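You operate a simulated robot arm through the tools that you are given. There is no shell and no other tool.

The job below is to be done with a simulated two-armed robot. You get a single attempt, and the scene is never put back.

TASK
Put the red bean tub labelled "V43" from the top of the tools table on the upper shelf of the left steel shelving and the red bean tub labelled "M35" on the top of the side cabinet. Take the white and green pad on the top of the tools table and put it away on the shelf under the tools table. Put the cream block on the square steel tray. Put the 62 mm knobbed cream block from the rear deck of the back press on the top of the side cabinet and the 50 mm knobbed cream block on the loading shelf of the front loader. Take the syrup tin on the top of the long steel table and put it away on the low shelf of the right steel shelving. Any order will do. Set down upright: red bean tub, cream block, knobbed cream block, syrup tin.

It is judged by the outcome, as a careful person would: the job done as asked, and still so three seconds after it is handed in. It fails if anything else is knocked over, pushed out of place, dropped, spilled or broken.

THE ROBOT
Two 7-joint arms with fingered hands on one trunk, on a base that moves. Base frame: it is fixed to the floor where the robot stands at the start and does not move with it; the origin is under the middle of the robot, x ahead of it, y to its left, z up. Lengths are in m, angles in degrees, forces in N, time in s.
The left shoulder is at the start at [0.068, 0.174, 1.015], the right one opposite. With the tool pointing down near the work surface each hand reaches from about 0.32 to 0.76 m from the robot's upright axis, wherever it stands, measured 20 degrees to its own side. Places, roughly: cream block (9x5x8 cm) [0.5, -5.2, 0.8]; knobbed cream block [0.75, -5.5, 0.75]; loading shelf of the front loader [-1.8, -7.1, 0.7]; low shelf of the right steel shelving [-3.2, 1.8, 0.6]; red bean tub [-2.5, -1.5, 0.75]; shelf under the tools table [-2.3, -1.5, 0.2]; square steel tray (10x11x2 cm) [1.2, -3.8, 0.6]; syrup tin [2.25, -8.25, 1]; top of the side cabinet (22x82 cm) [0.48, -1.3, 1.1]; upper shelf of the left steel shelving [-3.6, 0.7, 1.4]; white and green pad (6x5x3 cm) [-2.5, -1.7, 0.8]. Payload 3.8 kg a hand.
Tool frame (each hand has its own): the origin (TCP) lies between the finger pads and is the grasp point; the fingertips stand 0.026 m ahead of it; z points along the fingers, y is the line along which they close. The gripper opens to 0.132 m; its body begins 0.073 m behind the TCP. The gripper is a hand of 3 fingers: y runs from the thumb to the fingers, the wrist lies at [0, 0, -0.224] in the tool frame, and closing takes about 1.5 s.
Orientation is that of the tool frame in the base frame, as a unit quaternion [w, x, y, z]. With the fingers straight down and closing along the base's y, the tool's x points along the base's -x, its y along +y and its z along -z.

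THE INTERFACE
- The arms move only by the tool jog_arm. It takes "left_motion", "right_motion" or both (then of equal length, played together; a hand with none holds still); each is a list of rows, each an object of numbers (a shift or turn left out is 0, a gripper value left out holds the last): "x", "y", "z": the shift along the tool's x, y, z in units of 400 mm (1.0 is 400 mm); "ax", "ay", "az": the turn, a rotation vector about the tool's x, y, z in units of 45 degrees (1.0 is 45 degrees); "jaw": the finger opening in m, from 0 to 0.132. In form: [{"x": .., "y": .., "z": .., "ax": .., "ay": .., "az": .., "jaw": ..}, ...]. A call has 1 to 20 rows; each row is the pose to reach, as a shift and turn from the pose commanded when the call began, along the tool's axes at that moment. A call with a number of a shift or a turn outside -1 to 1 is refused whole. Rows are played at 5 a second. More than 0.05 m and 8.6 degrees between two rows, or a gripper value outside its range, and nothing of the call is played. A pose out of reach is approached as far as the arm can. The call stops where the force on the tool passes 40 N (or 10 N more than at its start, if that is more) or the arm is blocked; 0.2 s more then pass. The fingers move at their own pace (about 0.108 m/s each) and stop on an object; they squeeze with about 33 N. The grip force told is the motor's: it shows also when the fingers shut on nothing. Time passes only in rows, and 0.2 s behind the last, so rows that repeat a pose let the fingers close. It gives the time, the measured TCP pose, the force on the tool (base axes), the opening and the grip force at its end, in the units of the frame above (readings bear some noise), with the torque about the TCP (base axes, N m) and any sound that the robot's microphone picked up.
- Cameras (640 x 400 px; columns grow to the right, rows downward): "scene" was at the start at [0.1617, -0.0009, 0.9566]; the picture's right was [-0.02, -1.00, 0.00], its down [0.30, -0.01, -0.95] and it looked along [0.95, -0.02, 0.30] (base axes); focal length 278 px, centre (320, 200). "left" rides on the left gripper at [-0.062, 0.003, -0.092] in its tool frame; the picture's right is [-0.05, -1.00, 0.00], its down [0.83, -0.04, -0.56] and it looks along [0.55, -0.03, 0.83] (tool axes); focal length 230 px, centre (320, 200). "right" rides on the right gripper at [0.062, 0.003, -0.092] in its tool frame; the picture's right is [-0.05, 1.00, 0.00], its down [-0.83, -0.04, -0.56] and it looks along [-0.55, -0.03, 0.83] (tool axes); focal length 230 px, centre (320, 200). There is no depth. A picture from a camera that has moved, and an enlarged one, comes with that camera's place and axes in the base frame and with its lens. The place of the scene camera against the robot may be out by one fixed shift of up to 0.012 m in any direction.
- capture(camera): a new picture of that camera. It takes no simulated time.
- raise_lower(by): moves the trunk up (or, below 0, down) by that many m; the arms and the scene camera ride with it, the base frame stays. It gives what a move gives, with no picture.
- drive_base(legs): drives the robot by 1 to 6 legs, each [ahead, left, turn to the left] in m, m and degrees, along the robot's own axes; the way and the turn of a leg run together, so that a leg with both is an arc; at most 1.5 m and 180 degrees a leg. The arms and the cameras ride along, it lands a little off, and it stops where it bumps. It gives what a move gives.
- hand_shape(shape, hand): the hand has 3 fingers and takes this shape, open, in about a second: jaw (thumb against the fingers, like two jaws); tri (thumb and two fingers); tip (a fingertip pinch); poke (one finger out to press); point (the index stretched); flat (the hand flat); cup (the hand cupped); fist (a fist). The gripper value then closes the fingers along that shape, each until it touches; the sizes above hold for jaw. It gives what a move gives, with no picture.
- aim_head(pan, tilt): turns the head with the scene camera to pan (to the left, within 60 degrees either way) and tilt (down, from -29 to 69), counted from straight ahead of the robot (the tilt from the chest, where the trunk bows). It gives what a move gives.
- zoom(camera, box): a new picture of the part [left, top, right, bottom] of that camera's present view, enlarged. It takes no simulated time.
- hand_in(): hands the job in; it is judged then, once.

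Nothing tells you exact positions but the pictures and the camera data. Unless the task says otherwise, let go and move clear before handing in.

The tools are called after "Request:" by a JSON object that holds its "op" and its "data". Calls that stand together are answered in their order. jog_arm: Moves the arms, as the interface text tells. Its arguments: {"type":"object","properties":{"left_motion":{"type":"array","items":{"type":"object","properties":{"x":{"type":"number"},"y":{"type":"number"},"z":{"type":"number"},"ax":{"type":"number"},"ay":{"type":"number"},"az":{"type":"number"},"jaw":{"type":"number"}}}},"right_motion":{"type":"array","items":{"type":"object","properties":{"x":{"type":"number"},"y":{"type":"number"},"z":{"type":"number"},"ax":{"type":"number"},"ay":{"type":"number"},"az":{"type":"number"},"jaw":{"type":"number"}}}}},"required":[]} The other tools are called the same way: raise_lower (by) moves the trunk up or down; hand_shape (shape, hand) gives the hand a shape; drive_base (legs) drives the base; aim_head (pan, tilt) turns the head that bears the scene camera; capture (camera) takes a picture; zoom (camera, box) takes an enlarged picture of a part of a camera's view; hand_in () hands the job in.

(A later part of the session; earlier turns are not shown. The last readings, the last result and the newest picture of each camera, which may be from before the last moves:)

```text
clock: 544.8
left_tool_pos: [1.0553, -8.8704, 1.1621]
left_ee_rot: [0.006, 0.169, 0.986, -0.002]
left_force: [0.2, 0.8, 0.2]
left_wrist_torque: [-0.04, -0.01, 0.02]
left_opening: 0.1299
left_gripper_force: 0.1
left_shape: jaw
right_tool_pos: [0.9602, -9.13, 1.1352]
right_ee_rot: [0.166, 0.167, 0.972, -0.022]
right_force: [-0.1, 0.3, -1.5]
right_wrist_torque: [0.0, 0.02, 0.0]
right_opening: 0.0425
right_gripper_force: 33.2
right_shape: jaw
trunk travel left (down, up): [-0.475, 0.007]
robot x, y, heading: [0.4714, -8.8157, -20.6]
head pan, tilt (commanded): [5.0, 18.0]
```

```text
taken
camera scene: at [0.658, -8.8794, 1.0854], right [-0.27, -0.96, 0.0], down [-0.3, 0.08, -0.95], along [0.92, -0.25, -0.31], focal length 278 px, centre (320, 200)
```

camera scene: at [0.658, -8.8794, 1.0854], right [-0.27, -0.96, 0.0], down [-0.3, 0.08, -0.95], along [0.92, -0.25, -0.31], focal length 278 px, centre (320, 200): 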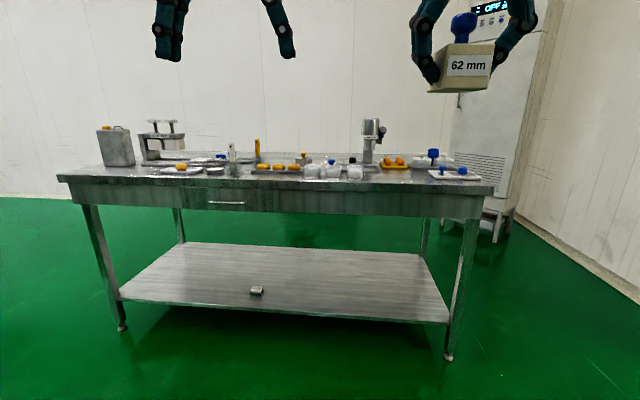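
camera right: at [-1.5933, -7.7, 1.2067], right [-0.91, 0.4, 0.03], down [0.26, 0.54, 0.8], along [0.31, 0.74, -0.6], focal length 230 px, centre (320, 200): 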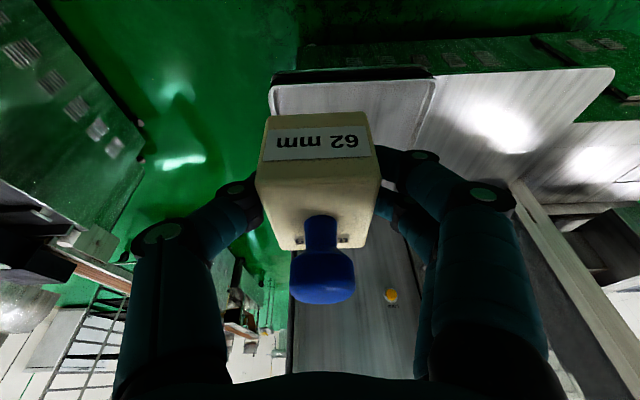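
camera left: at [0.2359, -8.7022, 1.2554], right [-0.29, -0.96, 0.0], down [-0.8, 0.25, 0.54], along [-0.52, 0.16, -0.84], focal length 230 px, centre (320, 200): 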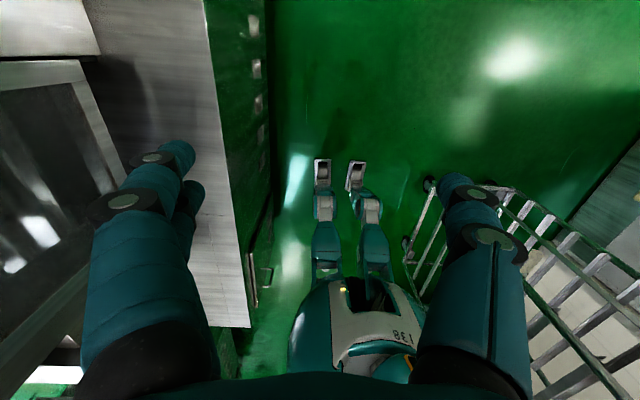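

The strafe was stopped by the oven on my left. I move slightly right, go forward past it, and then strafe left to the tin's end of the table.

Request:
{"op": "drive_base", "data": {"legs": [[0, -0.06, 0], [0.55, 0, 0]]}}

Request:
{"op": "capture", "data": {"camera": "left"}}

Request:
{"op": "aim_head", "data": {"pan": 50, "tilt": 15}}

Request:
{"op": "capture", "data": {"camera": "scene"}}

```text
clock: 548.7
left_tool_pos: [1.5275, -9.0987, 1.1625]
left_ee_rot: [0.007, 0.163, 0.987, -0.002]
left_force: [-0.2, 0.1, -0.6]
left_wrist_torque: [-0.03, 0.0, 0.01]
left_opening: 0.13
left_gripper_force: 0.1
left_shape: jaw
right_tool_pos: [1.4347, -9.3585, 1.1351]
right_ee_rot: [0.167, 0.159, 0.973, -0.022]
right_force: [0.0, -0.9, -1.3]
right_wrist_torque: [0.0, 0.0, 0.0]
right_opening: 0.0426
right_gripper_force: 32.9
right_shape: jaw
trunk travel left (down, up): [-0.475, 0.007]
robot x, y, heading: [0.9407, -9.0542, -19.6]
head pan, tilt (commanded): [5.0, 18.0]
```

```text
taken
camera left: at [1.5841, -9.1145, 1.2553], right [-0.27, -0.96, 0.0], down [-0.81, 0.23, 0.54], along [-0.52, 0.14, -0.84], focal length 230 px, centre (320, 200)
```

left: 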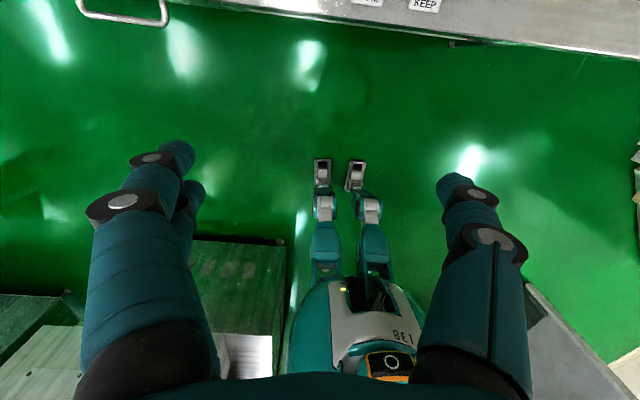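

```text
clock: 549.8
left_tool_pos: [1.5269, -9.0984, 1.163]
left_ee_rot: [0.006, 0.162, 0.987, -0.002]
left_force: [0.1, -0.3, -0.1]
left_wrist_torque: [0.01, -0.01, 0.01]
left_opening: 0.13
left_gripper_force: 0.0
left_shape: jaw
right_tool_pos: [1.4362, -9.3581, 1.1354]
right_ee_rot: [0.167, 0.159, 0.973, -0.022]
right_force: [0.2, -1.1, -1.0]
right_wrist_torque: [0.01, -0.01, 0.03]
right_opening: 0.0425
right_gripper_force: 32.2
right_shape: jaw
trunk travel left (down, up): [-0.475, 0.007]
robot x, y, heading: [0.9434, -9.0517, -19.4]
head pan, tilt (commanded): [50.0, 15.0]
```

```text
taken
camera scene: at [1.12, -9.0419, 1.0903], right [0.51, -0.86, 0.0], down [-0.22, -0.13, -0.97], along [0.83, 0.49, -0.26], focal length 278 px, centre (320, 200)
```

scene: 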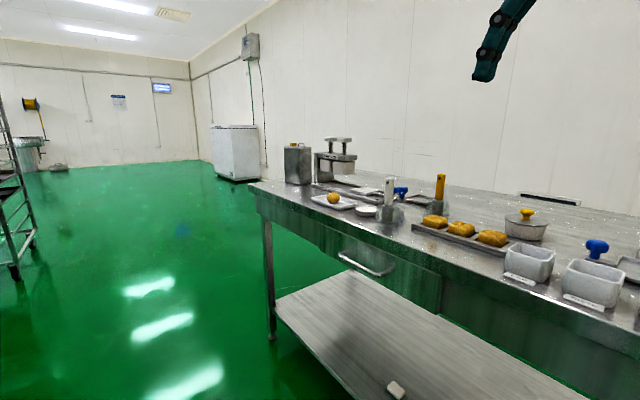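

Ahead on the left is free floor. I draw the hands in above the table edge, move a little closer to the table and strafe left toward the tin.

Request:
{"op": "jog_arm", "data": {"left_motion": [{"x": 0.1}, {"x": 0.2}, {"x": 0.3}, {"x": 0.4}, {"x": 0.4}], "right_motion": [{"x": 0.095, "z": -0.035}, {"x": 0.19, "z": -0.07}, {"x": 0.285, "z": -0.105}, {"x": 0.38, "z": -0.14}, {"x": 0.38, "z": -0.14}]}}

Request:
{"op": "drive_base", "data": {"legs": [[0.12, 0, -2], [0, 1.0, 0]]}}

Request:
{"op": "aim_head", "data": {"pan": 0, "tilt": 22}}

Request:
{"op": "capture", "data": {"camera": "scene"}}

```text
clock: 551.0
left_tool_pos: [1.3771, -9.047, 1.1584]
left_ee_rot: [0.007, 0.161, 0.987, -0.002]
left_force: [-0.5, -0.3, -0.1]
left_wrist_torque: [0.01, 0.06, 0.05]
left_opening: 0.1301
left_gripper_force: 0.1
left_shape: jaw
right_tool_pos: [1.2839, -9.3054, 1.1372]
right_ee_rot: [0.166, 0.159, 0.973, -0.022]
right_force: [-0.3, -0.5, -1.1]
right_wrist_torque: [0.01, 0.04, -0.01]
right_opening: 0.0425
right_gripper_force: 32.5
right_shape: jaw
trunk travel left (down, up): [-0.475, 0.007]
robot x, y, heading: [0.9455, -9.0568, -19.6]
head pan, tilt (commanded): [50.0, 15.0]
```

```text
clock: 560.8
left_tool_pos: [1.8676, -8.2072, 1.1579]
left_ee_rot: [0.006, 0.193, 0.981, -0.002]
left_force: [0.5, -0.3, 0.2]
left_wrist_torque: [0.0, 0.0, 0.0]
left_opening: 0.1298
left_gripper_force: 0.1
left_shape: jaw
right_tool_pos: [1.7588, -8.4601, 1.1381]
right_ee_rot: [0.166, 0.19, 0.967, -0.027]
right_force: [-0.3, 0.7, -1.3]
right_wrist_torque: [0.02, 0.02, 0.01]
right_opening: 0.0427
right_gripper_force: 32.9
right_shape: jaw
trunk travel left (down, up): [-0.475, 0.007]
robot x, y, heading: [1.4339, -8.1839, -23.3]
head pan, tilt (commanded): [50.0, 15.0]
```

```text
clock: 562.0
left_tool_pos: [1.8675, -8.2077, 1.1587]
left_ee_rot: [0.007, 0.193, 0.981, -0.002]
left_force: [-0.1, 0.3, -0.3]
left_wrist_torque: [0.0, -0.04, 0.02]
left_opening: 0.1298
left_gripper_force: 0.1
left_shape: jaw
right_tool_pos: [1.7582, -8.4594, 1.1393]
right_ee_rot: [0.167, 0.189, 0.967, -0.027]
right_force: [-0.1, 0.1, -1.1]
right_wrist_torque: [0.0, -0.01, 0.02]
right_opening: 0.0426
right_gripper_force: 33.2
right_shape: jaw
trunk travel left (down, up): [-0.475, 0.007]
robot x, y, heading: [1.4372, -8.19, -23.3]
head pan, tilt (commanded): [0.0, 22.0]
```

```text
taken
camera scene: at [1.6143, -8.2646, 1.0789], right [-0.39, -0.92, 0.0], down [-0.34, 0.15, -0.93], along [0.85, -0.37, -0.37], focal length 278 px, centre (320, 200)
```

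scene: 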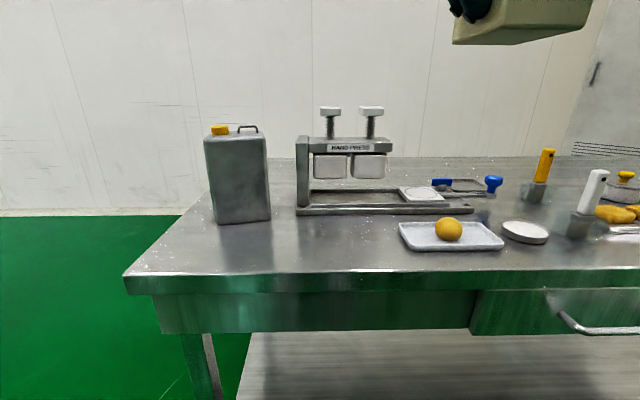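

The syrup tin stands at the left end of the table with a yellow cap and a handle. I zoom in to measure it.

Request:
{"op": "zoom", "data": {"camera": "scene", "box": [170, 100, 310, 240]}}

Request:
{"op": "capture", "data": {"camera": "left"}}

Request:
{"op": "capture", "data": {"camera": "right"}}

```text
2.86 times, centred on (240, 170) of scene
camera zoom: at [1.6143, -8.2646, 1.0789], right [-0.39, -0.92, 0.0], down [-0.34, 0.15, -0.93], along [0.85, -0.37, -0.37], focal length 793 px, centre (549, 286)
```

zoom: 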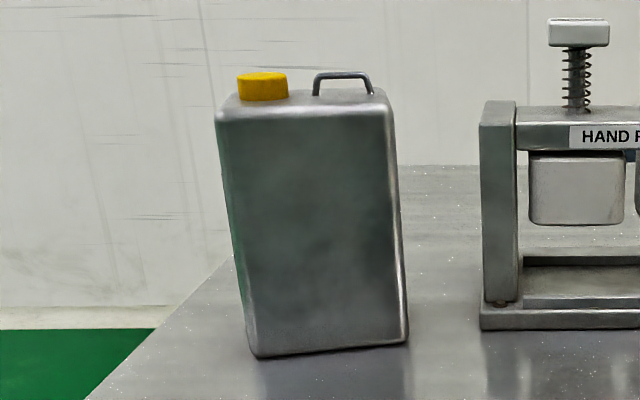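

```text
taken
camera left: at [1.9245, -8.2265, 1.2514], right [-0.33, -0.94, 0.0], down [-0.79, 0.28, 0.54], along [-0.51, 0.18, -0.84], focal length 230 px, centre (320, 200)
```

left: 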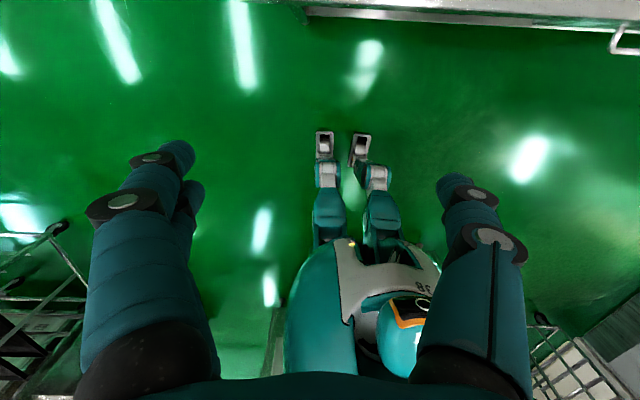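

```text
taken
camera right: at [1.6767, -8.4243, 1.2053], right [0.42, 0.91, 0.03], down [0.54, -0.27, 0.8], along [0.73, -0.32, -0.6], focal length 230 px, centre (320, 200)
```

right: 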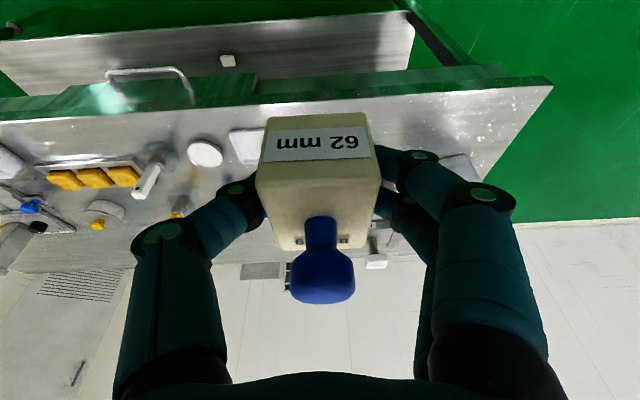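

The table top is at z 0.833; the tin is about 10 cm wide and 16 cm tall, its front face turned to about -10°. I turn to face it squarely and shift right so the left hand lines up.

Request:
{"op": "drive_base", "data": {"legs": [[0, 0, 13.3], [0, -0.16, 0]]}}

Request:
{"op": "capture", "data": {"camera": "scene"}}

Request:
{"op": "jog_arm", "data": {"left_motion": [{"x": 0.03, "ay": -0.15, "z": 0.02}, {"x": 0.06, "ay": -0.3, "z": 0.05}, {"x": 0.09, "ay": -0.45, "z": 0.09}, {"x": 0.11, "ay": -0.6, "z": 0.13}, {"x": 0.12, "ay": -0.75, "z": 0.18}, {"x": 0.12, "ay": -0.9, "z": 0.22}, {"x": 0.12, "ay": -0.99, "z": 0.25, "jaw": 0.132}, {"x": 0.12, "ay": -0.99, "z": 0.25}]}}

Request:
{"op": "capture", "data": {"camera": "left"}}

```text
clock: 564.9
left_tool_pos: [1.8349, -8.2585, 1.158]
left_ee_rot: [0.007, 0.075, 0.997, -0.001]
left_force: [0.2, 0.6, 0.2]
left_wrist_torque: [-0.01, 0.01, 0.0]
left_opening: 0.1298
left_gripper_force: 0.0
left_shape: jaw
right_tool_pos: [1.7867, -8.5314, 1.14]
right_ee_rot: [0.168, 0.073, 0.983, -0.007]
right_force: [-0.7, 0.1, -0.3]
right_wrist_torque: [0.02, 0.04, 0.02]
right_opening: 0.0425
right_gripper_force: 32.4
right_shape: jaw
trunk travel left (down, up): [-0.475, 0.007]
robot x, y, heading: [1.41, -8.3393, -9.4]
head pan, tilt (commanded): [0.0, 22.0]
```

```text
taken
camera scene: at [1.6017, -8.374, 1.0789], right [-0.17, -0.99, 0.0], down [-0.37, 0.06, -0.93], along [0.91, -0.16, -0.37], focal length 278 px, centre (320, 200)
```

scene: 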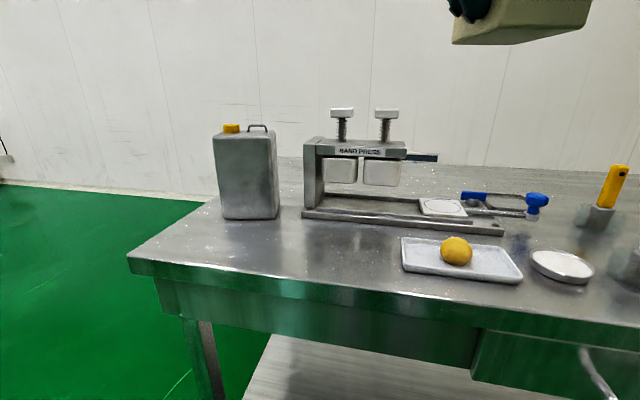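

```text
clock: 566.7
left_tool_pos: [1.835, -8.2784, 1.0623]
left_ee_rot: [0.385, 0.07, 0.92, -0.03]
left_force: [-0.2, -0.2, -0.5]
left_wrist_torque: [0.02, 0.02, 0.03]
left_opening: 0.1317
left_gripper_force: 0.0
left_shape: jaw
left hand out of reach, approached as far as the arm can: row 5, 6, 7, 8
right_tool_pos: [1.7859, -8.5315, 1.1391]
right_ee_rot: [0.169, 0.073, 0.983, -0.006]
right_force: [-0.2, -0.6, -1.9]
right_wrist_torque: [0.02, 0.04, -0.01]
right_opening: 0.0426
right_gripper_force: 32.7
right_shape: jaw
trunk travel left (down, up): [-0.475, 0.007]
robot x, y, heading: [1.4105, -8.3395, -9.8]
head pan, tilt (commanded): [0.0, 22.0]
```

```text
taken
camera left: at [1.8129, -8.2724, 1.171], right [-0.11, -0.99, 0.04], down [-0.97, 0.1, -0.2], along [0.2, -0.06, -0.98], focal length 230 px, centre (320, 200)
```

left: 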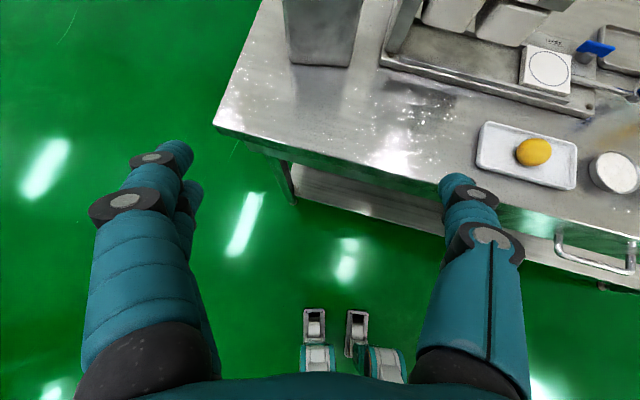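

Request:
{"op": "zoom", "data": {"camera": "scene", "box": [190, 100, 330, 240]}}

Request:
{"op": "zoom", "data": {"camera": "left", "box": [240, 0, 420, 110]}}

```text
2.86 times, centred on (260, 170) of scene
camera zoom: at [1.6017, -8.3738, 1.079], right [-0.17, -0.99, 0.0], down [-0.37, 0.06, -0.93], along [0.91, -0.16, -0.37], focal length 793 px, centre (491, 286)
```

zoom: 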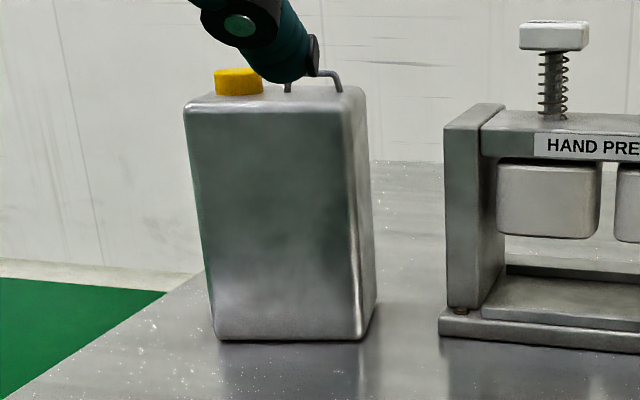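

```text
3.56 times, centred on (330, 55) of left
camera zoom: at [1.8129, -8.2724, 1.171], right [-0.11, -0.99, 0.04], down [-0.97, 0.1, -0.2], along [0.2, -0.06, -0.98], focal length 818 px, centre (284, 716)
```

zoom: 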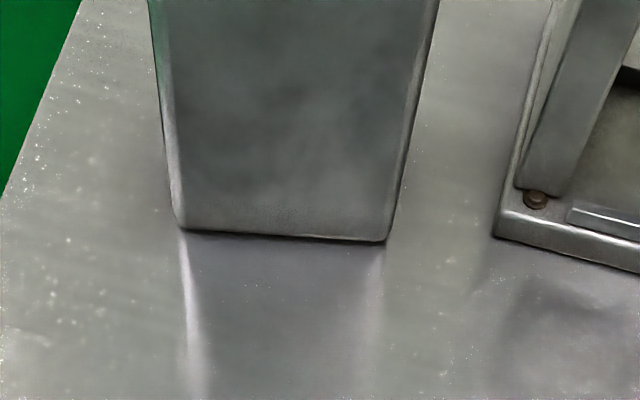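

From the hand camera: the tin's near face centre is (2.115,-8.319), turned to about -8°, with a 5 cm gap to the hand press. I move to a pre-grasp pose pitched 60° from vertical.

Request:
{"op": "jog_arm", "data": {"left_motion": [{"x": -0.03, "z": 0.07, "ay": -0.05}, {"x": -0.06, "z": 0.145, "ay": -0.1}, {"x": -0.09, "z": 0.22, "ay": -0.15}, {"x": -0.12, "z": 0.295, "ay": -0.2}, {"x": -0.15, "z": 0.37, "y": 0.01, "ay": -0.25}, {"x": -0.18, "z": 0.44, "y": 0.014, "ay": -0.3}, {"x": -0.21, "z": 0.508, "y": 0.014, "ay": -0.333}, {"x": -0.21, "z": 0.508, "y": 0.014, "ay": -0.333}]}}

Request:
{"op": "capture", "data": {"camera": "left"}}

Request:
{"op": "capture", "data": {"camera": "scene"}}

```text
clock: 568.5
left_tool_pos: [2.0379, -8.3055, 0.9791]
left_ee_rot: [0.502, 0.065, 0.862, -0.038]
left_force: [0.3, -0.3, -0.3]
left_wrist_torque: [0.0, 0.02, 0.03]
left_opening: 0.132
left_gripper_force: 0.2
left_shape: jaw
right_tool_pos: [1.7875, -8.5311, 1.139]
right_ee_rot: [0.169, 0.074, 0.983, -0.006]
right_force: [-0.6, 0.5, -0.5]
right_wrist_torque: [-0.01, -0.04, 0.05]
right_opening: 0.0427
right_gripper_force: 33.3
right_shape: jaw
trunk travel left (down, up): [-0.475, 0.007]
robot x, y, heading: [1.4096, -8.3404, -9.3]
head pan, tilt (commanded): [0.0, 22.0]
```

```text
taken
camera left: at [1.9884, -8.2946, 1.0776], right [-0.13, -0.99, 0.05], down [-0.89, 0.09, -0.45], along [0.44, -0.1, -0.89], focal length 230 px, centre (320, 200)
```

left: 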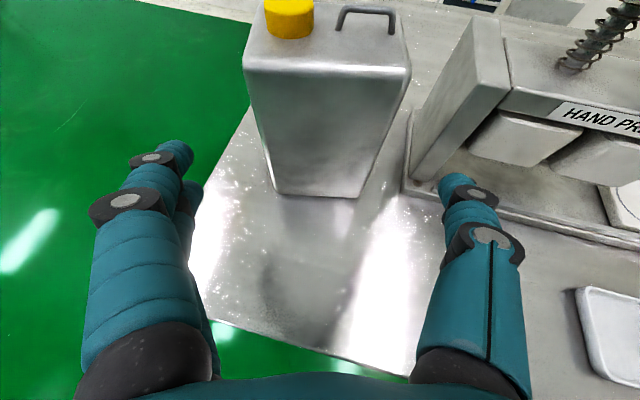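

```text
taken
camera scene: at [1.6014, -8.3737, 1.079], right [-0.17, -0.99, 0.0], down [-0.37, 0.06, -0.93], along [0.91, -0.16, -0.37], focal length 278 px, centre (320, 200)
```

scene: 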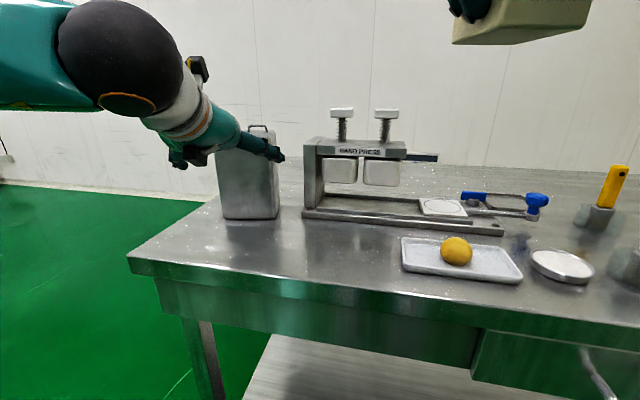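

The tin is well centred between the fingers' approach lines. To keep the hand camera clear of the yellow cap I pitch a further 15° and lower slightly.

Request:
{"op": "jog_arm", "data": {"left_motion": [{"x": 0.02, "z": 0.01, "ay": -0.1}, {"x": 0.05, "z": 0.028, "ay": -0.2}, {"x": 0.076, "z": 0.044, "ay": -0.333}, {"x": 0.076, "z": 0.044, "ay": -0.333}]}}

Request:
{"op": "capture", "data": {"camera": "left"}}

Request:
{"op": "capture", "data": {"camera": "scene"}}

```text
clock: 569.5
left_tool_pos: [2.0302, -8.3174, 0.9679]
left_ee_rot: [0.522, 0.07, 0.849, -0.049]
left_force: [-0.2, 0.5, -0.2]
left_wrist_torque: [0.03, 0.01, -0.02]
left_opening: 0.132
left_gripper_force: 0.0
left_shape: jaw
left hand out of reach, approached as far as the arm can: row 1, 2, 3, 4
right_tool_pos: [1.7869, -8.5312, 1.1395]
right_ee_rot: [0.168, 0.074, 0.983, -0.007]
right_force: [-0.3, 0.4, -0.5]
right_wrist_torque: [0.02, -0.01, 0.02]
right_opening: 0.0427
right_gripper_force: 32.8
right_shape: jaw
trunk travel left (down, up): [-0.475, 0.007]
robot x, y, heading: [1.4063, -8.3401, -9.5]
head pan, tilt (commanded): [0.0, 22.0]
```

```text
taken
camera left: at [1.9771, -8.304, 1.0638], right [-0.14, -0.99, 0.06], down [-0.87, 0.1, -0.49], along [0.48, -0.12, -0.87], focal length 230 px, centre (320, 200)
```

left: 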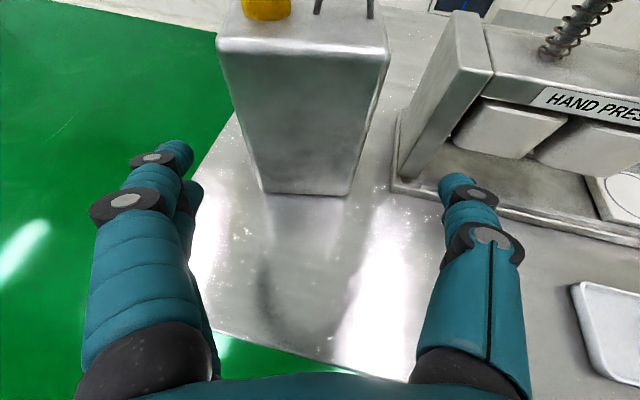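

```text
taken
camera scene: at [1.6017, -8.3739, 1.0789], right [-0.17, -0.99, 0.0], down [-0.37, 0.06, -0.93], along [0.91, -0.16, -0.37], focal length 278 px, centre (320, 200)
```

scene: 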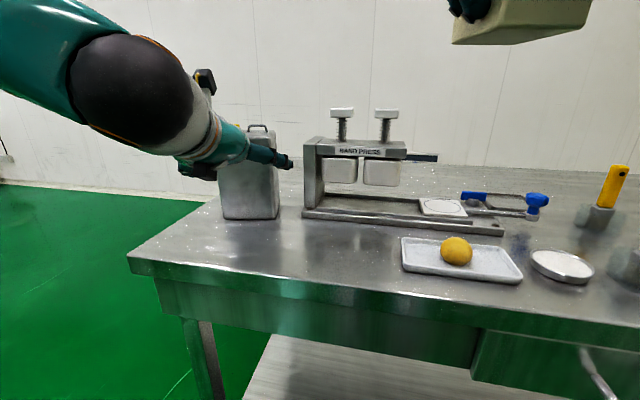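

The arm is too folded for more pitch at this trunk height. I back off, lower the trunk so the shoulder is level with the tin, and re-pose the hand in free space.

Request:
{"op": "drive_base", "data": {"legs": [[-0.35, 0, 0]]}}

Request:
{"op": "raise_lower", "data": {"by": -0.25}}

Request:
{"op": "jog_arm", "data": {"left_motion": [{"x": -0.07, "z": -0.03, "ay": -0.03}, {"x": -0.15, "z": -0.07, "ay": -0.07}, {"x": -0.23, "z": -0.11, "ay": -0.11}, {"x": -0.31, "z": -0.14, "ay": -0.16}, {"x": -0.39, "z": -0.16, "ay": -0.21}, {"x": -0.45, "z": -0.17, "ay": -0.26}, {"x": -0.45, "z": -0.17, "ay": -0.26}]}}

Request:
{"op": "capture", "data": {"camera": "left"}}

Request:
{"op": "capture", "data": {"camera": "scene"}}

```text
clock: 571.8
left_tool_pos: [1.6792, -8.261, 0.9671]
left_ee_rot: [0.521, 0.073, 0.849, -0.051]
left_force: [0.2, 0.0, -0.4]
left_wrist_torque: [-0.01, 0.0, -0.01]
left_opening: 0.1319
left_gripper_force: 0.0
left_shape: jaw
right_tool_pos: [1.4335, -8.4729, 1.1395]
right_ee_rot: [0.169, 0.078, 0.983, -0.008]
right_force: [-0.6, -0.4, -1.6]
right_wrist_torque: [-0.02, 0.0, -0.01]
right_opening: 0.0425
right_gripper_force: 33.2
right_shape: jaw
trunk travel left (down, up): [-0.475, 0.007]
robot x, y, heading: [1.0581, -8.2797, -10.1]
head pan, tilt (commanded): [0.0, 22.0]
```

```text
clock: 574.4
left_tool_pos: [1.6785, -8.262, 0.7182]
left_ee_rot: [0.523, 0.072, 0.848, -0.05]
left_force: [-0.1, -0.4, 0.5]
left_wrist_torque: [0.0, -0.01, 0.02]
left_opening: 0.1318
left_gripper_force: 0.0
left_shape: jaw
right_tool_pos: [1.4471, -8.4766, 0.7057]
right_ee_rot: [-0.069, 0.081, 0.994, 0.016]
right_force: [0.2, 0.4, -1.8]
right_wrist_torque: [0.01, 0.04, 0.03]
right_opening: 0.0425
right_gripper_force: 33.2
right_shape: jaw
trunk travel left (down, up): [-0.225, 0.257]
robot x, y, heading: [1.0578, -8.2841, -9.9]
head pan, tilt (commanded): [0.0, 22.0]
```

```text
clock: 576.0
left_tool_pos: [1.6996, -8.2608, 0.909]
left_ee_rot: [0.605, 0.067, 0.791, -0.058]
left_force: [0.3, -0.4, -0.3]
left_wrist_torque: [-0.05, 0.0, -0.02]
left_opening: 0.132
left_gripper_force: 0.2
left_shape: jaw
right_tool_pos: [1.4465, -8.476, 0.7051]
right_ee_rot: [-0.069, 0.08, 0.994, 0.015]
right_force: [-0.7, 0.7, -1.2]
right_wrist_torque: [-0.01, -0.02, -0.01]
right_opening: 0.0426
right_gripper_force: 33.1
right_shape: jaw
trunk travel left (down, up): [-0.225, 0.257]
robot x, y, heading: [1.0576, -8.2777, -10.4]
head pan, tilt (commanded): [0.0, 22.0]
```

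```text
taken
camera left: at [1.6274, -8.2447, 0.9925], right [-0.16, -0.98, 0.06], down [-0.75, 0.08, -0.66], along [0.64, -0.15, -0.75], focal length 230 px, centre (320, 200)
```

left: 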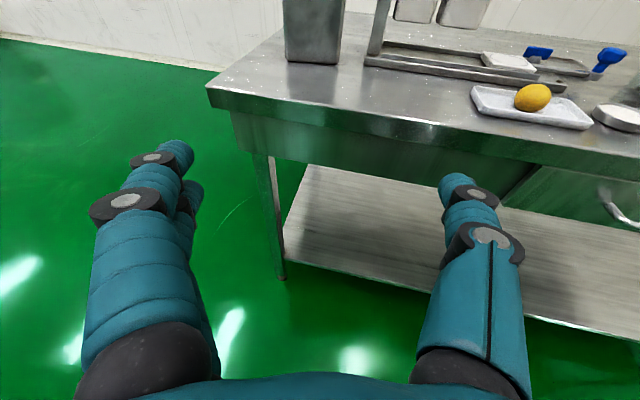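

```text
taken
camera scene: at [1.2245, -8.3099, 0.7988], right [-0.18, -0.98, 0.0], down [-0.37, 0.07, -0.93], along [0.91, -0.16, -0.37], focal length 278 px, centre (320, 200)
```

scene: 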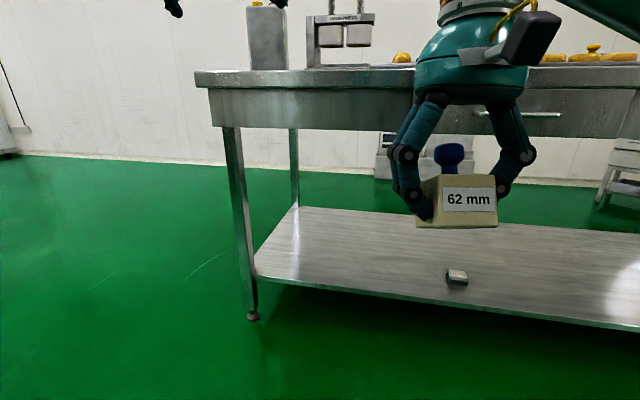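

Lowering the trunk made the right hand drop and tilt. Before going on I raise the right hand again and restore its 20° pitch so the 62 mm block is upright and clear of the table.

Request:
{"op": "jog_arm", "data": {"right_motion": [{"x": 0.012, "z": -0.09, "ay": -0.08}, {"x": 0.024, "z": -0.18, "ay": -0.16}, {"x": 0.036, "z": -0.27, "ay": -0.24}, {"x": 0.05, "z": -0.36, "ay": -0.32}, {"x": 0.062, "z": -0.45, "ay": -0.4}, {"x": 0.074, "z": -0.54, "ay": -0.48}, {"x": 0.088, "z": -0.64, "ay": -0.56}, {"x": 0.104, "z": -0.743, "ay": -0.622}, {"x": 0.104, "z": -0.743, "ay": -0.622}]}}

Request:
{"op": "capture", "data": {"camera": "scene"}}

```text
clock: 578.0
left_tool_pos: [1.6977, -8.2616, 0.909]
left_ee_rot: [0.606, 0.067, 0.791, -0.058]
left_force: [-0.2, 0.2, 0.3]
left_wrist_torque: [-0.01, -0.02, -0.02]
left_opening: 0.1318
left_gripper_force: 0.1
left_shape: jaw
right_tool_pos: [1.4453, -8.4822, 1.0087]
right_ee_rot: [0.173, 0.082, 0.982, -0.005]
right_force: [-0.8, -0.2, -1.3]
right_wrist_torque: [0.01, 0.0, 0.03]
right_opening: 0.0428
right_gripper_force: 32.6
right_shape: jaw
right hand out of reach, approached as far as the arm can: row 1, 2, 3, 4, 5
trunk travel left (down, up): [-0.225, 0.257]
robot x, y, heading: [1.0518, -8.2771, -9.9]
head pan, tilt (commanded): [0.0, 22.0]
```

```text
taken
camera scene: at [1.2243, -8.3098, 0.7988], right [-0.18, -0.98, 0.0], down [-0.37, 0.07, -0.93], along [0.91, -0.16, -0.37], focal length 278 px, centre (320, 200)
```

scene: 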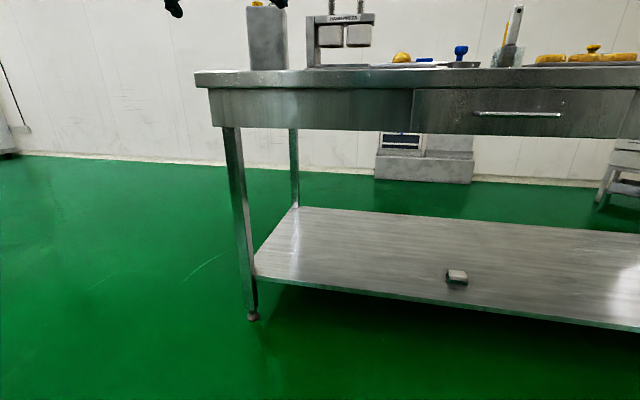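

Both hands are posed well now (left at 75° pitch). I drive forward to the tin.

Request:
{"op": "drive_base", "data": {"legs": [[0.33, 0.01, 0]]}}

Request:
{"op": "capture", "data": {"camera": "left"}}

Request:
{"op": "capture", "data": {"camera": "scene"}}

```text
clock: 580.2
left_tool_pos: [2.0367, -8.3156, 0.9102]
left_ee_rot: [0.605, 0.069, 0.791, -0.059]
left_force: [-0.1, 0.1, 0.0]
left_wrist_torque: [-0.01, 0.02, -0.02]
left_opening: 0.1321
left_gripper_force: 0.1
left_shape: jaw
right_tool_pos: [1.7825, -8.5354, 1.0075]
right_ee_rot: [0.173, 0.085, 0.981, -0.005]
right_force: [0.4, 0.7, -1.1]
right_wrist_torque: [0.0, 0.0, -0.01]
right_opening: 0.0422
right_gripper_force: 32.8
right_shape: jaw
trunk travel left (down, up): [-0.225, 0.257]
robot x, y, heading: [1.3928, -8.3295, -10.5]
head pan, tilt (commanded): [0.0, 22.0]
```

```text
taken
camera left: at [1.9644, -8.2983, 0.9921], right [-0.17, -0.98, 0.06], down [-0.75, 0.09, -0.66], along [0.64, -0.15, -0.75], focal length 230 px, centre (320, 200)
```

left: 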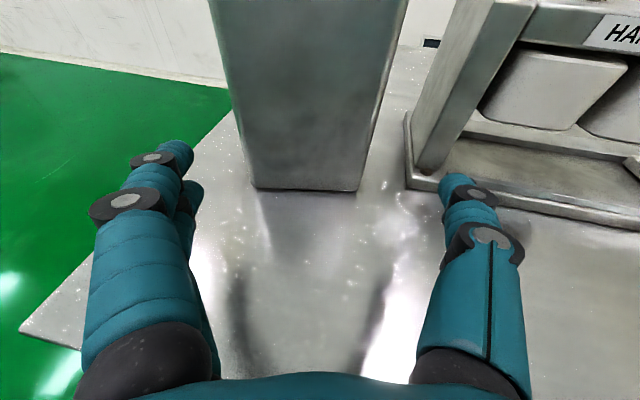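

```text
taken
camera scene: at [1.5612, -8.3615, 0.7987], right [-0.18, -0.98, 0.0], down [-0.37, 0.07, -0.93], along [0.91, -0.17, -0.38], focal length 278 px, centre (320, 200)
```

scene: 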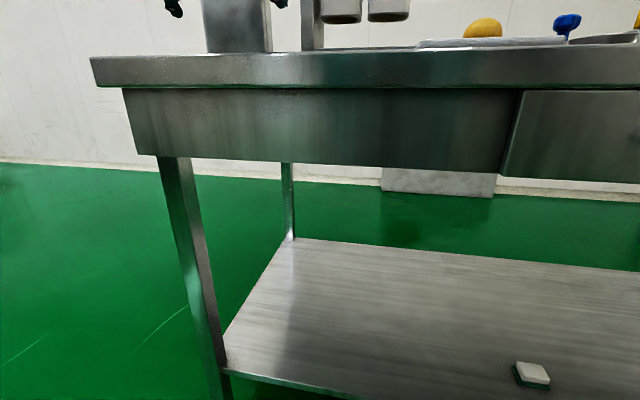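

The tin is 9 mm left of my hand's axis; I correct and slide the open hand forward around it.

Request:
{"op": "jog_arm", "data": {"left_motion": [{"y": 0.029}, {"y": 0.029, "x": -0.02, "z": 0.06}, {"y": 0.029, "x": -0.04, "z": 0.12}, {"y": 0.029, "x": -0.06, "z": 0.18}, {"y": 0.029, "x": -0.072, "z": 0.22}, {"y": 0.029, "x": -0.078, "z": 0.242}, {"y": 0.029, "x": -0.078, "z": 0.242}]}}

Request:
{"op": "capture", "data": {"camera": "left"}}

Request:
{"op": "capture", "data": {"camera": "scene"}}

```text
clock: 581.8
left_tool_pos: [2.1366, -8.3217, 0.9131]
left_ee_rot: [0.605, 0.07, 0.791, -0.06]
left_force: [-3.3, -1.6, -0.3]
left_wrist_torque: [0.01, -0.04, -0.12]
left_opening: 0.1318
left_gripper_force: 0.1
left_shape: jaw
right_tool_pos: [1.781, -8.5357, 1.0072]
right_ee_rot: [0.173, 0.085, 0.981, -0.005]
right_force: [0.5, 0.1, -1.3]
right_wrist_torque: [-0.03, 0.01, 0.0]
right_opening: 0.0423
right_gripper_force: 33.1
right_shape: jaw
trunk travel left (down, up): [-0.225, 0.257]
robot x, y, heading: [1.3935, -8.3321, -10.5]
head pan, tilt (commanded): [0.0, 22.0]
```

```text
taken
camera left: at [2.0653, -8.3049, 0.9954], right [-0.17, -0.98, 0.06], down [-0.75, 0.09, -0.66], along [0.64, -0.16, -0.75], focal length 230 px, centre (320, 200)
```

left: 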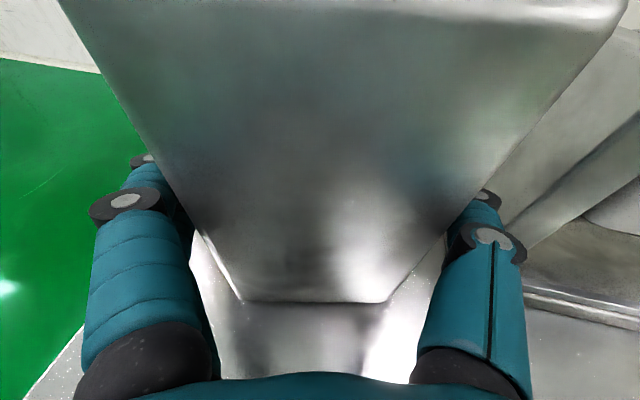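

```text
taken
camera scene: at [1.5607, -8.3616, 0.7988], right [-0.18, -0.98, 0.0], down [-0.37, 0.07, -0.93], along [0.91, -0.17, -0.37], focal length 278 px, centre (320, 200)
```

scene: 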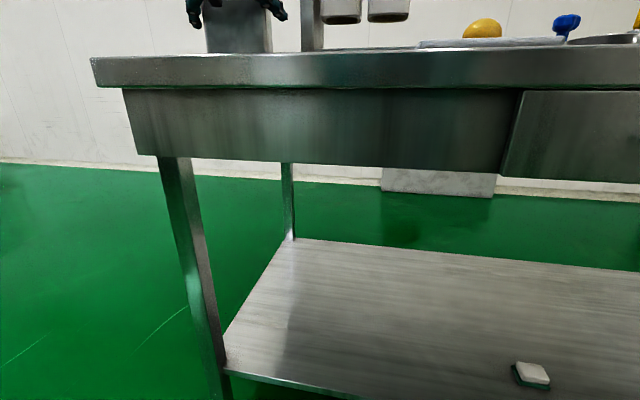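

Request:
{"op": "jog_arm", "data": {"left_motion": [{"z": -0.005, "jaw": 0.11}, {"z": -0.005, "jaw": 0.09}, {"z": -0.005, "jaw": 0.07}, {"z": -0.005, "jaw": 0.07}, {"z": -0.005, "jaw": 0.07}, {"z": -0.005, "jaw": 0.07}, {"z": -0.005, "jaw": 0.07}]}}

Request:
{"op": "capture", "data": {"camera": "left"}}

```text
clock: 583.4
left_tool_pos: [2.1357, -8.3219, 0.9128]
left_ee_rot: [0.606, 0.069, 0.791, -0.059]
left_force: [0.9, -3.2, 0.2]
left_wrist_torque: [0.11, -0.02, -0.02]
left_opening: 0.1009
left_gripper_force: 32.5
left_shape: jaw
right_tool_pos: [1.7822, -8.5358, 1.0078]
right_ee_rot: [0.173, 0.085, 0.981, -0.004]
right_force: [-0.3, 0.0, -0.7]
right_wrist_torque: [0.03, -0.01, -0.01]
right_opening: 0.0425
right_gripper_force: 32.9
right_shape: jaw
trunk travel left (down, up): [-0.225, 0.257]
robot x, y, heading: [1.3907, -8.3319, -10.5]
head pan, tilt (commanded): [0.0, 22.0]
```

```text
taken
camera left: at [2.0644, -8.3042, 0.9959], right [-0.17, -0.98, 0.06], down [-0.75, 0.09, -0.66], along [0.64, -0.15, -0.75], focal length 230 px, centre (320, 200)
```

left: 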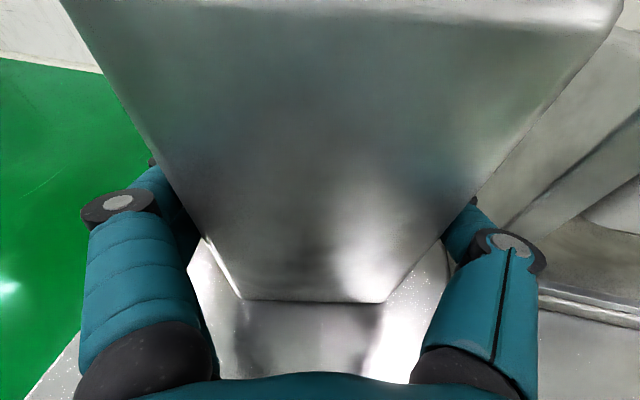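

The tin is gripped. I lift it carefully, 10 cm.

Request:
{"op": "jog_arm", "data": {"left_motion": [{"x": -0.024, "z": -0.0065}, {"x": -0.06, "z": -0.016}, {"x": -0.11, "z": -0.03}, {"x": -0.16, "z": -0.043}, {"x": -0.21, "z": -0.056}, {"x": -0.24, "z": -0.065}, {"x": -0.24, "z": -0.065}]}}

Request:
{"op": "capture", "data": {"camera": "left"}}

Request:
{"op": "aim_head", "data": {"pan": 0, "tilt": -5}}

Request:
{"op": "capture", "data": {"camera": "scene"}}

```text
clock: 585.0
left_tool_pos: [2.137, -8.3199, 1.0127]
left_ee_rot: [0.605, 0.068, 0.791, -0.058]
left_force: [0.6, 0.1, -13.5]
left_wrist_torque: [0.06, 0.16, 0.02]
left_opening: 0.101
left_gripper_force: 32.8
left_shape: jaw
right_tool_pos: [1.7824, -8.5353, 1.0082]
right_ee_rot: [0.173, 0.085, 0.981, -0.005]
right_force: [-0.7, -0.5, -1.5]
right_wrist_torque: [-0.01, 0.02, 0.0]
right_opening: 0.0426
right_gripper_force: 33.1
right_shape: jaw
trunk travel left (down, up): [-0.225, 0.257]
robot x, y, heading: [1.3947, -8.3296, -10.6]
head pan, tilt (commanded): [0.0, 22.0]
```

```text
taken
camera left: at [2.0651, -8.3038, 1.0957], right [-0.17, -0.98, 0.06], down [-0.75, 0.09, -0.66], along [0.64, -0.15, -0.75], focal length 230 px, centre (320, 200)
```

left: 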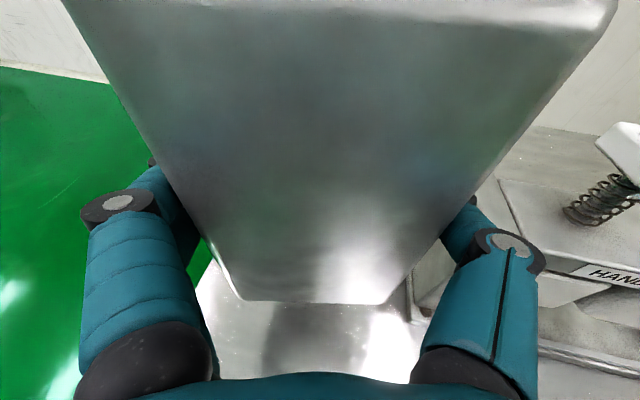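

```text
clock: 585.9
left_tool_pos: [2.1364, -8.3211, 1.0124]
left_ee_rot: [0.605, 0.069, 0.791, -0.059]
left_force: [-0.3, 0.8, -13.5]
left_wrist_torque: [0.0, 0.2, 0.0]
left_opening: 0.101
left_gripper_force: 32.8
left_shape: jaw
right_tool_pos: [1.7822, -8.5345, 1.0088]
right_ee_rot: [0.173, 0.085, 0.981, -0.005]
right_force: [-0.7, 0.1, -0.9]
right_wrist_torque: [0.01, 0.03, 0.0]
right_opening: 0.0424
right_gripper_force: 33.6
right_shape: jaw
trunk travel left (down, up): [-0.225, 0.257]
robot x, y, heading: [1.3925, -8.3326, -10.2]
head pan, tilt (commanded): [0.0, -5.0]
```

```text
taken
camera scene: at [1.5566, -8.3605, 0.8418], right [-0.18, -0.98, 0.0], down [0.08, -0.02, -1.0], along [0.98, -0.18, 0.09], focal length 278 px, centre (320, 200)
```

scene: 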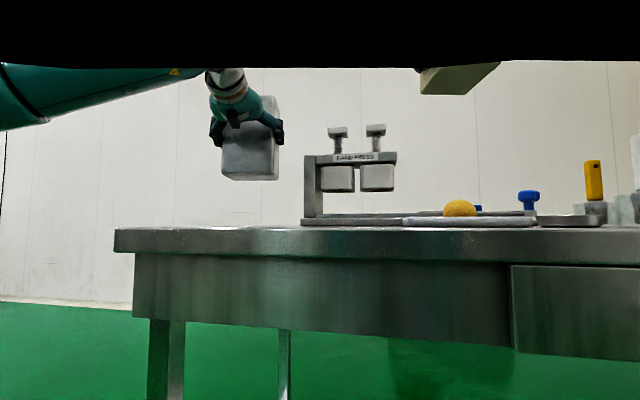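

The tin (1.4 kg) hangs level. I back away from the table, raise the trunk, and draw the tin in for the drive.

Request:
{"op": "drive_base", "data": {"legs": [[-0.4, 0, 0]]}}

Request:
{"op": "jog_arm", "data": {"left_motion": [{"x": 0.02, "z": -0.075}, {"x": 0.04, "z": -0.15}, {"x": 0.06, "z": -0.225}, {"x": 0.08, "z": -0.3}, {"x": 0.08, "z": -0.3}]}}

Request:
{"op": "raise_lower", "data": {"by": 0.15}}

Request:
{"op": "aim_head", "data": {"pan": 0, "tilt": 15}}

Request:
{"op": "capture", "data": {"camera": "left"}}

Request:
{"op": "capture", "data": {"camera": "right"}}

```text
clock: 588.5
left_tool_pos: [1.7323, -8.2435, 1.0126]
left_ee_rot: [0.605, 0.066, 0.792, -0.057]
left_force: [-0.3, -0.6, -12.8]
left_wrist_torque: [0.05, 0.22, -0.03]
left_opening: 0.1007
left_gripper_force: 32.8
left_shape: jaw
right_tool_pos: [1.3793, -8.4594, 1.0086]
right_ee_rot: [0.174, 0.081, 0.981, -0.005]
right_force: [1.1, 0.7, -1.2]
right_wrist_torque: [-0.02, 0.03, 0.0]
right_opening: 0.0427
right_gripper_force: 33.4
right_shape: jaw
trunk travel left (down, up): [-0.225, 0.257]
robot x, y, heading: [0.9909, -8.2601, -9.8]
head pan, tilt (commanded): [0.0, -5.0]
```

```text
clock: 589.6
left_tool_pos: [1.6092, -8.2195, 1.0134]
left_ee_rot: [0.605, 0.066, 0.792, -0.056]
left_force: [-0.1, -0.6, -12.6]
left_wrist_torque: [0.04, 0.17, 0.02]
left_opening: 0.101
left_gripper_force: 32.9
left_shape: jaw
right_tool_pos: [1.3803, -8.4601, 1.0075]
right_ee_rot: [0.173, 0.081, 0.982, -0.005]
right_force: [0.0, -0.4, -1.2]
right_wrist_torque: [0.02, 0.01, 0.01]
right_opening: 0.0425
right_gripper_force: 33.2
right_shape: jaw
trunk travel left (down, up): [-0.225, 0.257]
robot x, y, heading: [0.9917, -8.2571, -9.5]
head pan, tilt (commanded): [0.0, -5.0]
```

```text
clock: 591.4
left_tool_pos: [1.6109, -8.2207, 1.1623]
left_ee_rot: [0.603, 0.066, 0.793, -0.056]
left_force: [-0.3, -0.2, -13.4]
left_wrist_torque: [0.0, 0.17, -0.01]
left_opening: 0.1007
left_gripper_force: 33.2
left_shape: jaw
right_tool_pos: [1.3799, -8.4603, 1.1574]
right_ee_rot: [0.172, 0.08, 0.982, -0.004]
right_force: [-0.2, -0.5, -0.7]
right_wrist_torque: [0.01, -0.04, 0.02]
right_opening: 0.0428
right_gripper_force: 33.0
right_shape: jaw
trunk travel left (down, up): [-0.375, 0.107]
robot x, y, heading: [0.9894, -8.2569, -10.0]
head pan, tilt (commanded): [0.0, -5.0]
```

```text
clock: 592.2
left_tool_pos: [1.6112, -8.2209, 1.1617]
left_ee_rot: [0.605, 0.066, 0.791, -0.056]
left_force: [-0.9, 0.2, -13.1]
left_wrist_torque: [0.02, 0.18, 0.04]
left_opening: 0.1009
left_gripper_force: 32.7
left_shape: jaw
right_tool_pos: [1.3798, -8.4594, 1.1576]
right_ee_rot: [0.173, 0.081, 0.982, -0.004]
right_force: [0.1, 0.1, -1.0]
right_wrist_torque: [-0.04, 0.02, -0.02]
right_opening: 0.0427
right_gripper_force: 32.8
right_shape: jaw
trunk travel left (down, up): [-0.375, 0.107]
robot x, y, heading: [0.988, -8.257, -10.1]
head pan, tilt (commanded): [0.0, 15.0]
```

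```text
taken
camera left: at [1.5388, -8.2047, 1.2459], right [-0.16, -0.99, 0.06], down [-0.75, 0.08, -0.66], along [0.64, -0.15, -0.75], focal length 230 px, centre (320, 200)
```

left: 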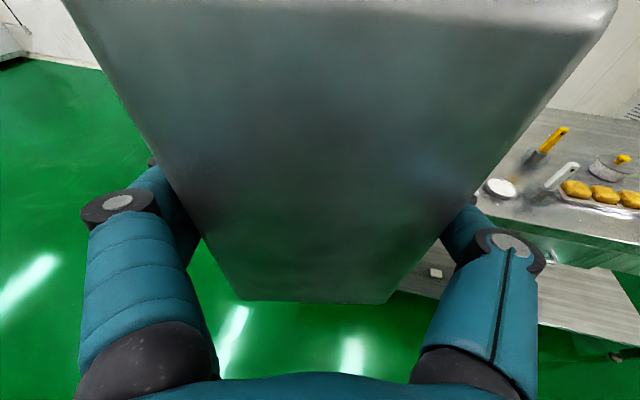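

```text
taken
camera right: at [1.2928, -8.444, 1.2238], right [0.21, 0.98, 0.04], down [0.58, -0.15, 0.8], along [0.79, -0.15, -0.59], focal length 230 px, centre (320, 200)
```

right: 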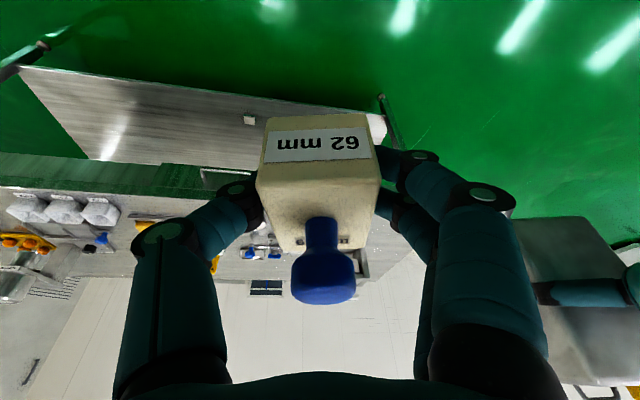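

I move forward away from the oven, then turn left to face along the open floor and check the way.

Request:
{"op": "drive_base", "data": {"legs": [[0.3, 0, 0], [0, 0, 78.5]]}}

Request:
{"op": "capture", "data": {"camera": "scene"}}

```text
clock: 597.7
left_tool_pos: [1.3558, -7.6899, 1.1639]
left_ee_rot: [0.5, -0.458, 0.649, 0.345]
left_force: [0.0, -0.7, -13.3]
left_wrist_torque: [-0.18, 0.07, -0.01]
left_opening: 0.1012
left_gripper_force: 33.0
left_shape: jaw
right_tool_pos: [1.5488, -7.9585, 1.1587]
right_ee_rot: [0.135, -0.568, 0.804, 0.108]
right_force: [-0.4, 0.6, -0.6]
right_wrist_torque: [-0.01, 0.01, -0.01]
right_opening: 0.0426
right_gripper_force: 32.8
right_shape: jaw
trunk travel left (down, up): [-0.375, 0.107]
robot x, y, heading: [1.2819, -8.3093, 69.7]
head pan, tilt (commanded): [0.0, 15.0]
```

```text
taken
camera scene: at [1.3417, -8.1304, 0.9586], right [0.94, -0.34, 0.0], down [-0.09, -0.24, -0.97], along [0.33, 0.91, -0.26], focal length 278 px, centre (320, 200)
```

scene: 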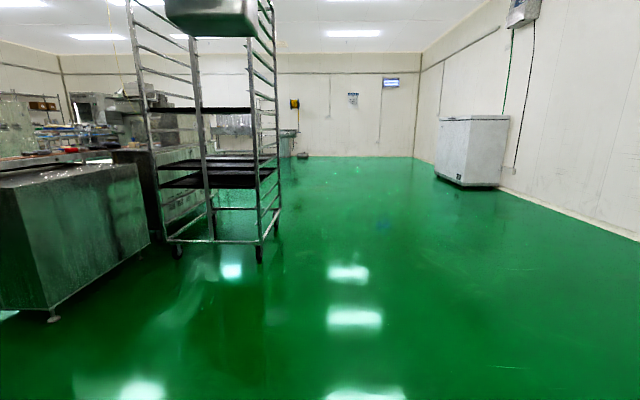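

The floor ahead is open, with one rack on the left at a safe distance if I shift right. I drive along.

Request:
{"op": "drive_base", "data": {"legs": [[0.6, 0, -1], [0.3, -0.3, 0], [1.5, 0, 0], [1.5, 0, 0]]}}

Request:
{"op": "capture", "data": {"camera": "scene"}}

```text
clock: 617.9
left_tool_pos: [2.8837, -4.1279, 1.1628]
left_ee_rot: [0.491, -0.474, 0.638, 0.357]
left_force: [-0.7, 0.1, -13.1]
left_wrist_torque: [-0.23, 0.07, 0.0]
left_opening: 0.1009
left_gripper_force: 32.8
left_shape: jaw
right_tool_pos: [3.0896, -4.3875, 1.1579]
right_ee_rot: [0.133, -0.587, 0.791, 0.111]
right_force: [0.6, -0.2, -1.1]
right_wrist_torque: [-0.03, 0.01, 0.01]
right_opening: 0.0426
right_gripper_force: 33.0
right_shape: jaw
trunk travel left (down, up): [-0.375, 0.107]
robot x, y, heading: [2.8383, -4.7485, 72.9]
head pan, tilt (commanded): [0.0, 15.0]
```

```text
taken
camera scene: at [2.8905, -4.5675, 0.9586], right [0.95, -0.3, 0.0], down [-0.08, -0.25, -0.97], along [0.29, 0.92, -0.26], focal length 278 px, centre (320, 200)
```

scene: 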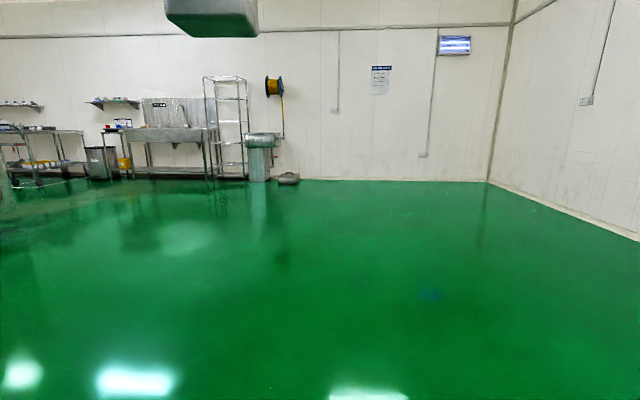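

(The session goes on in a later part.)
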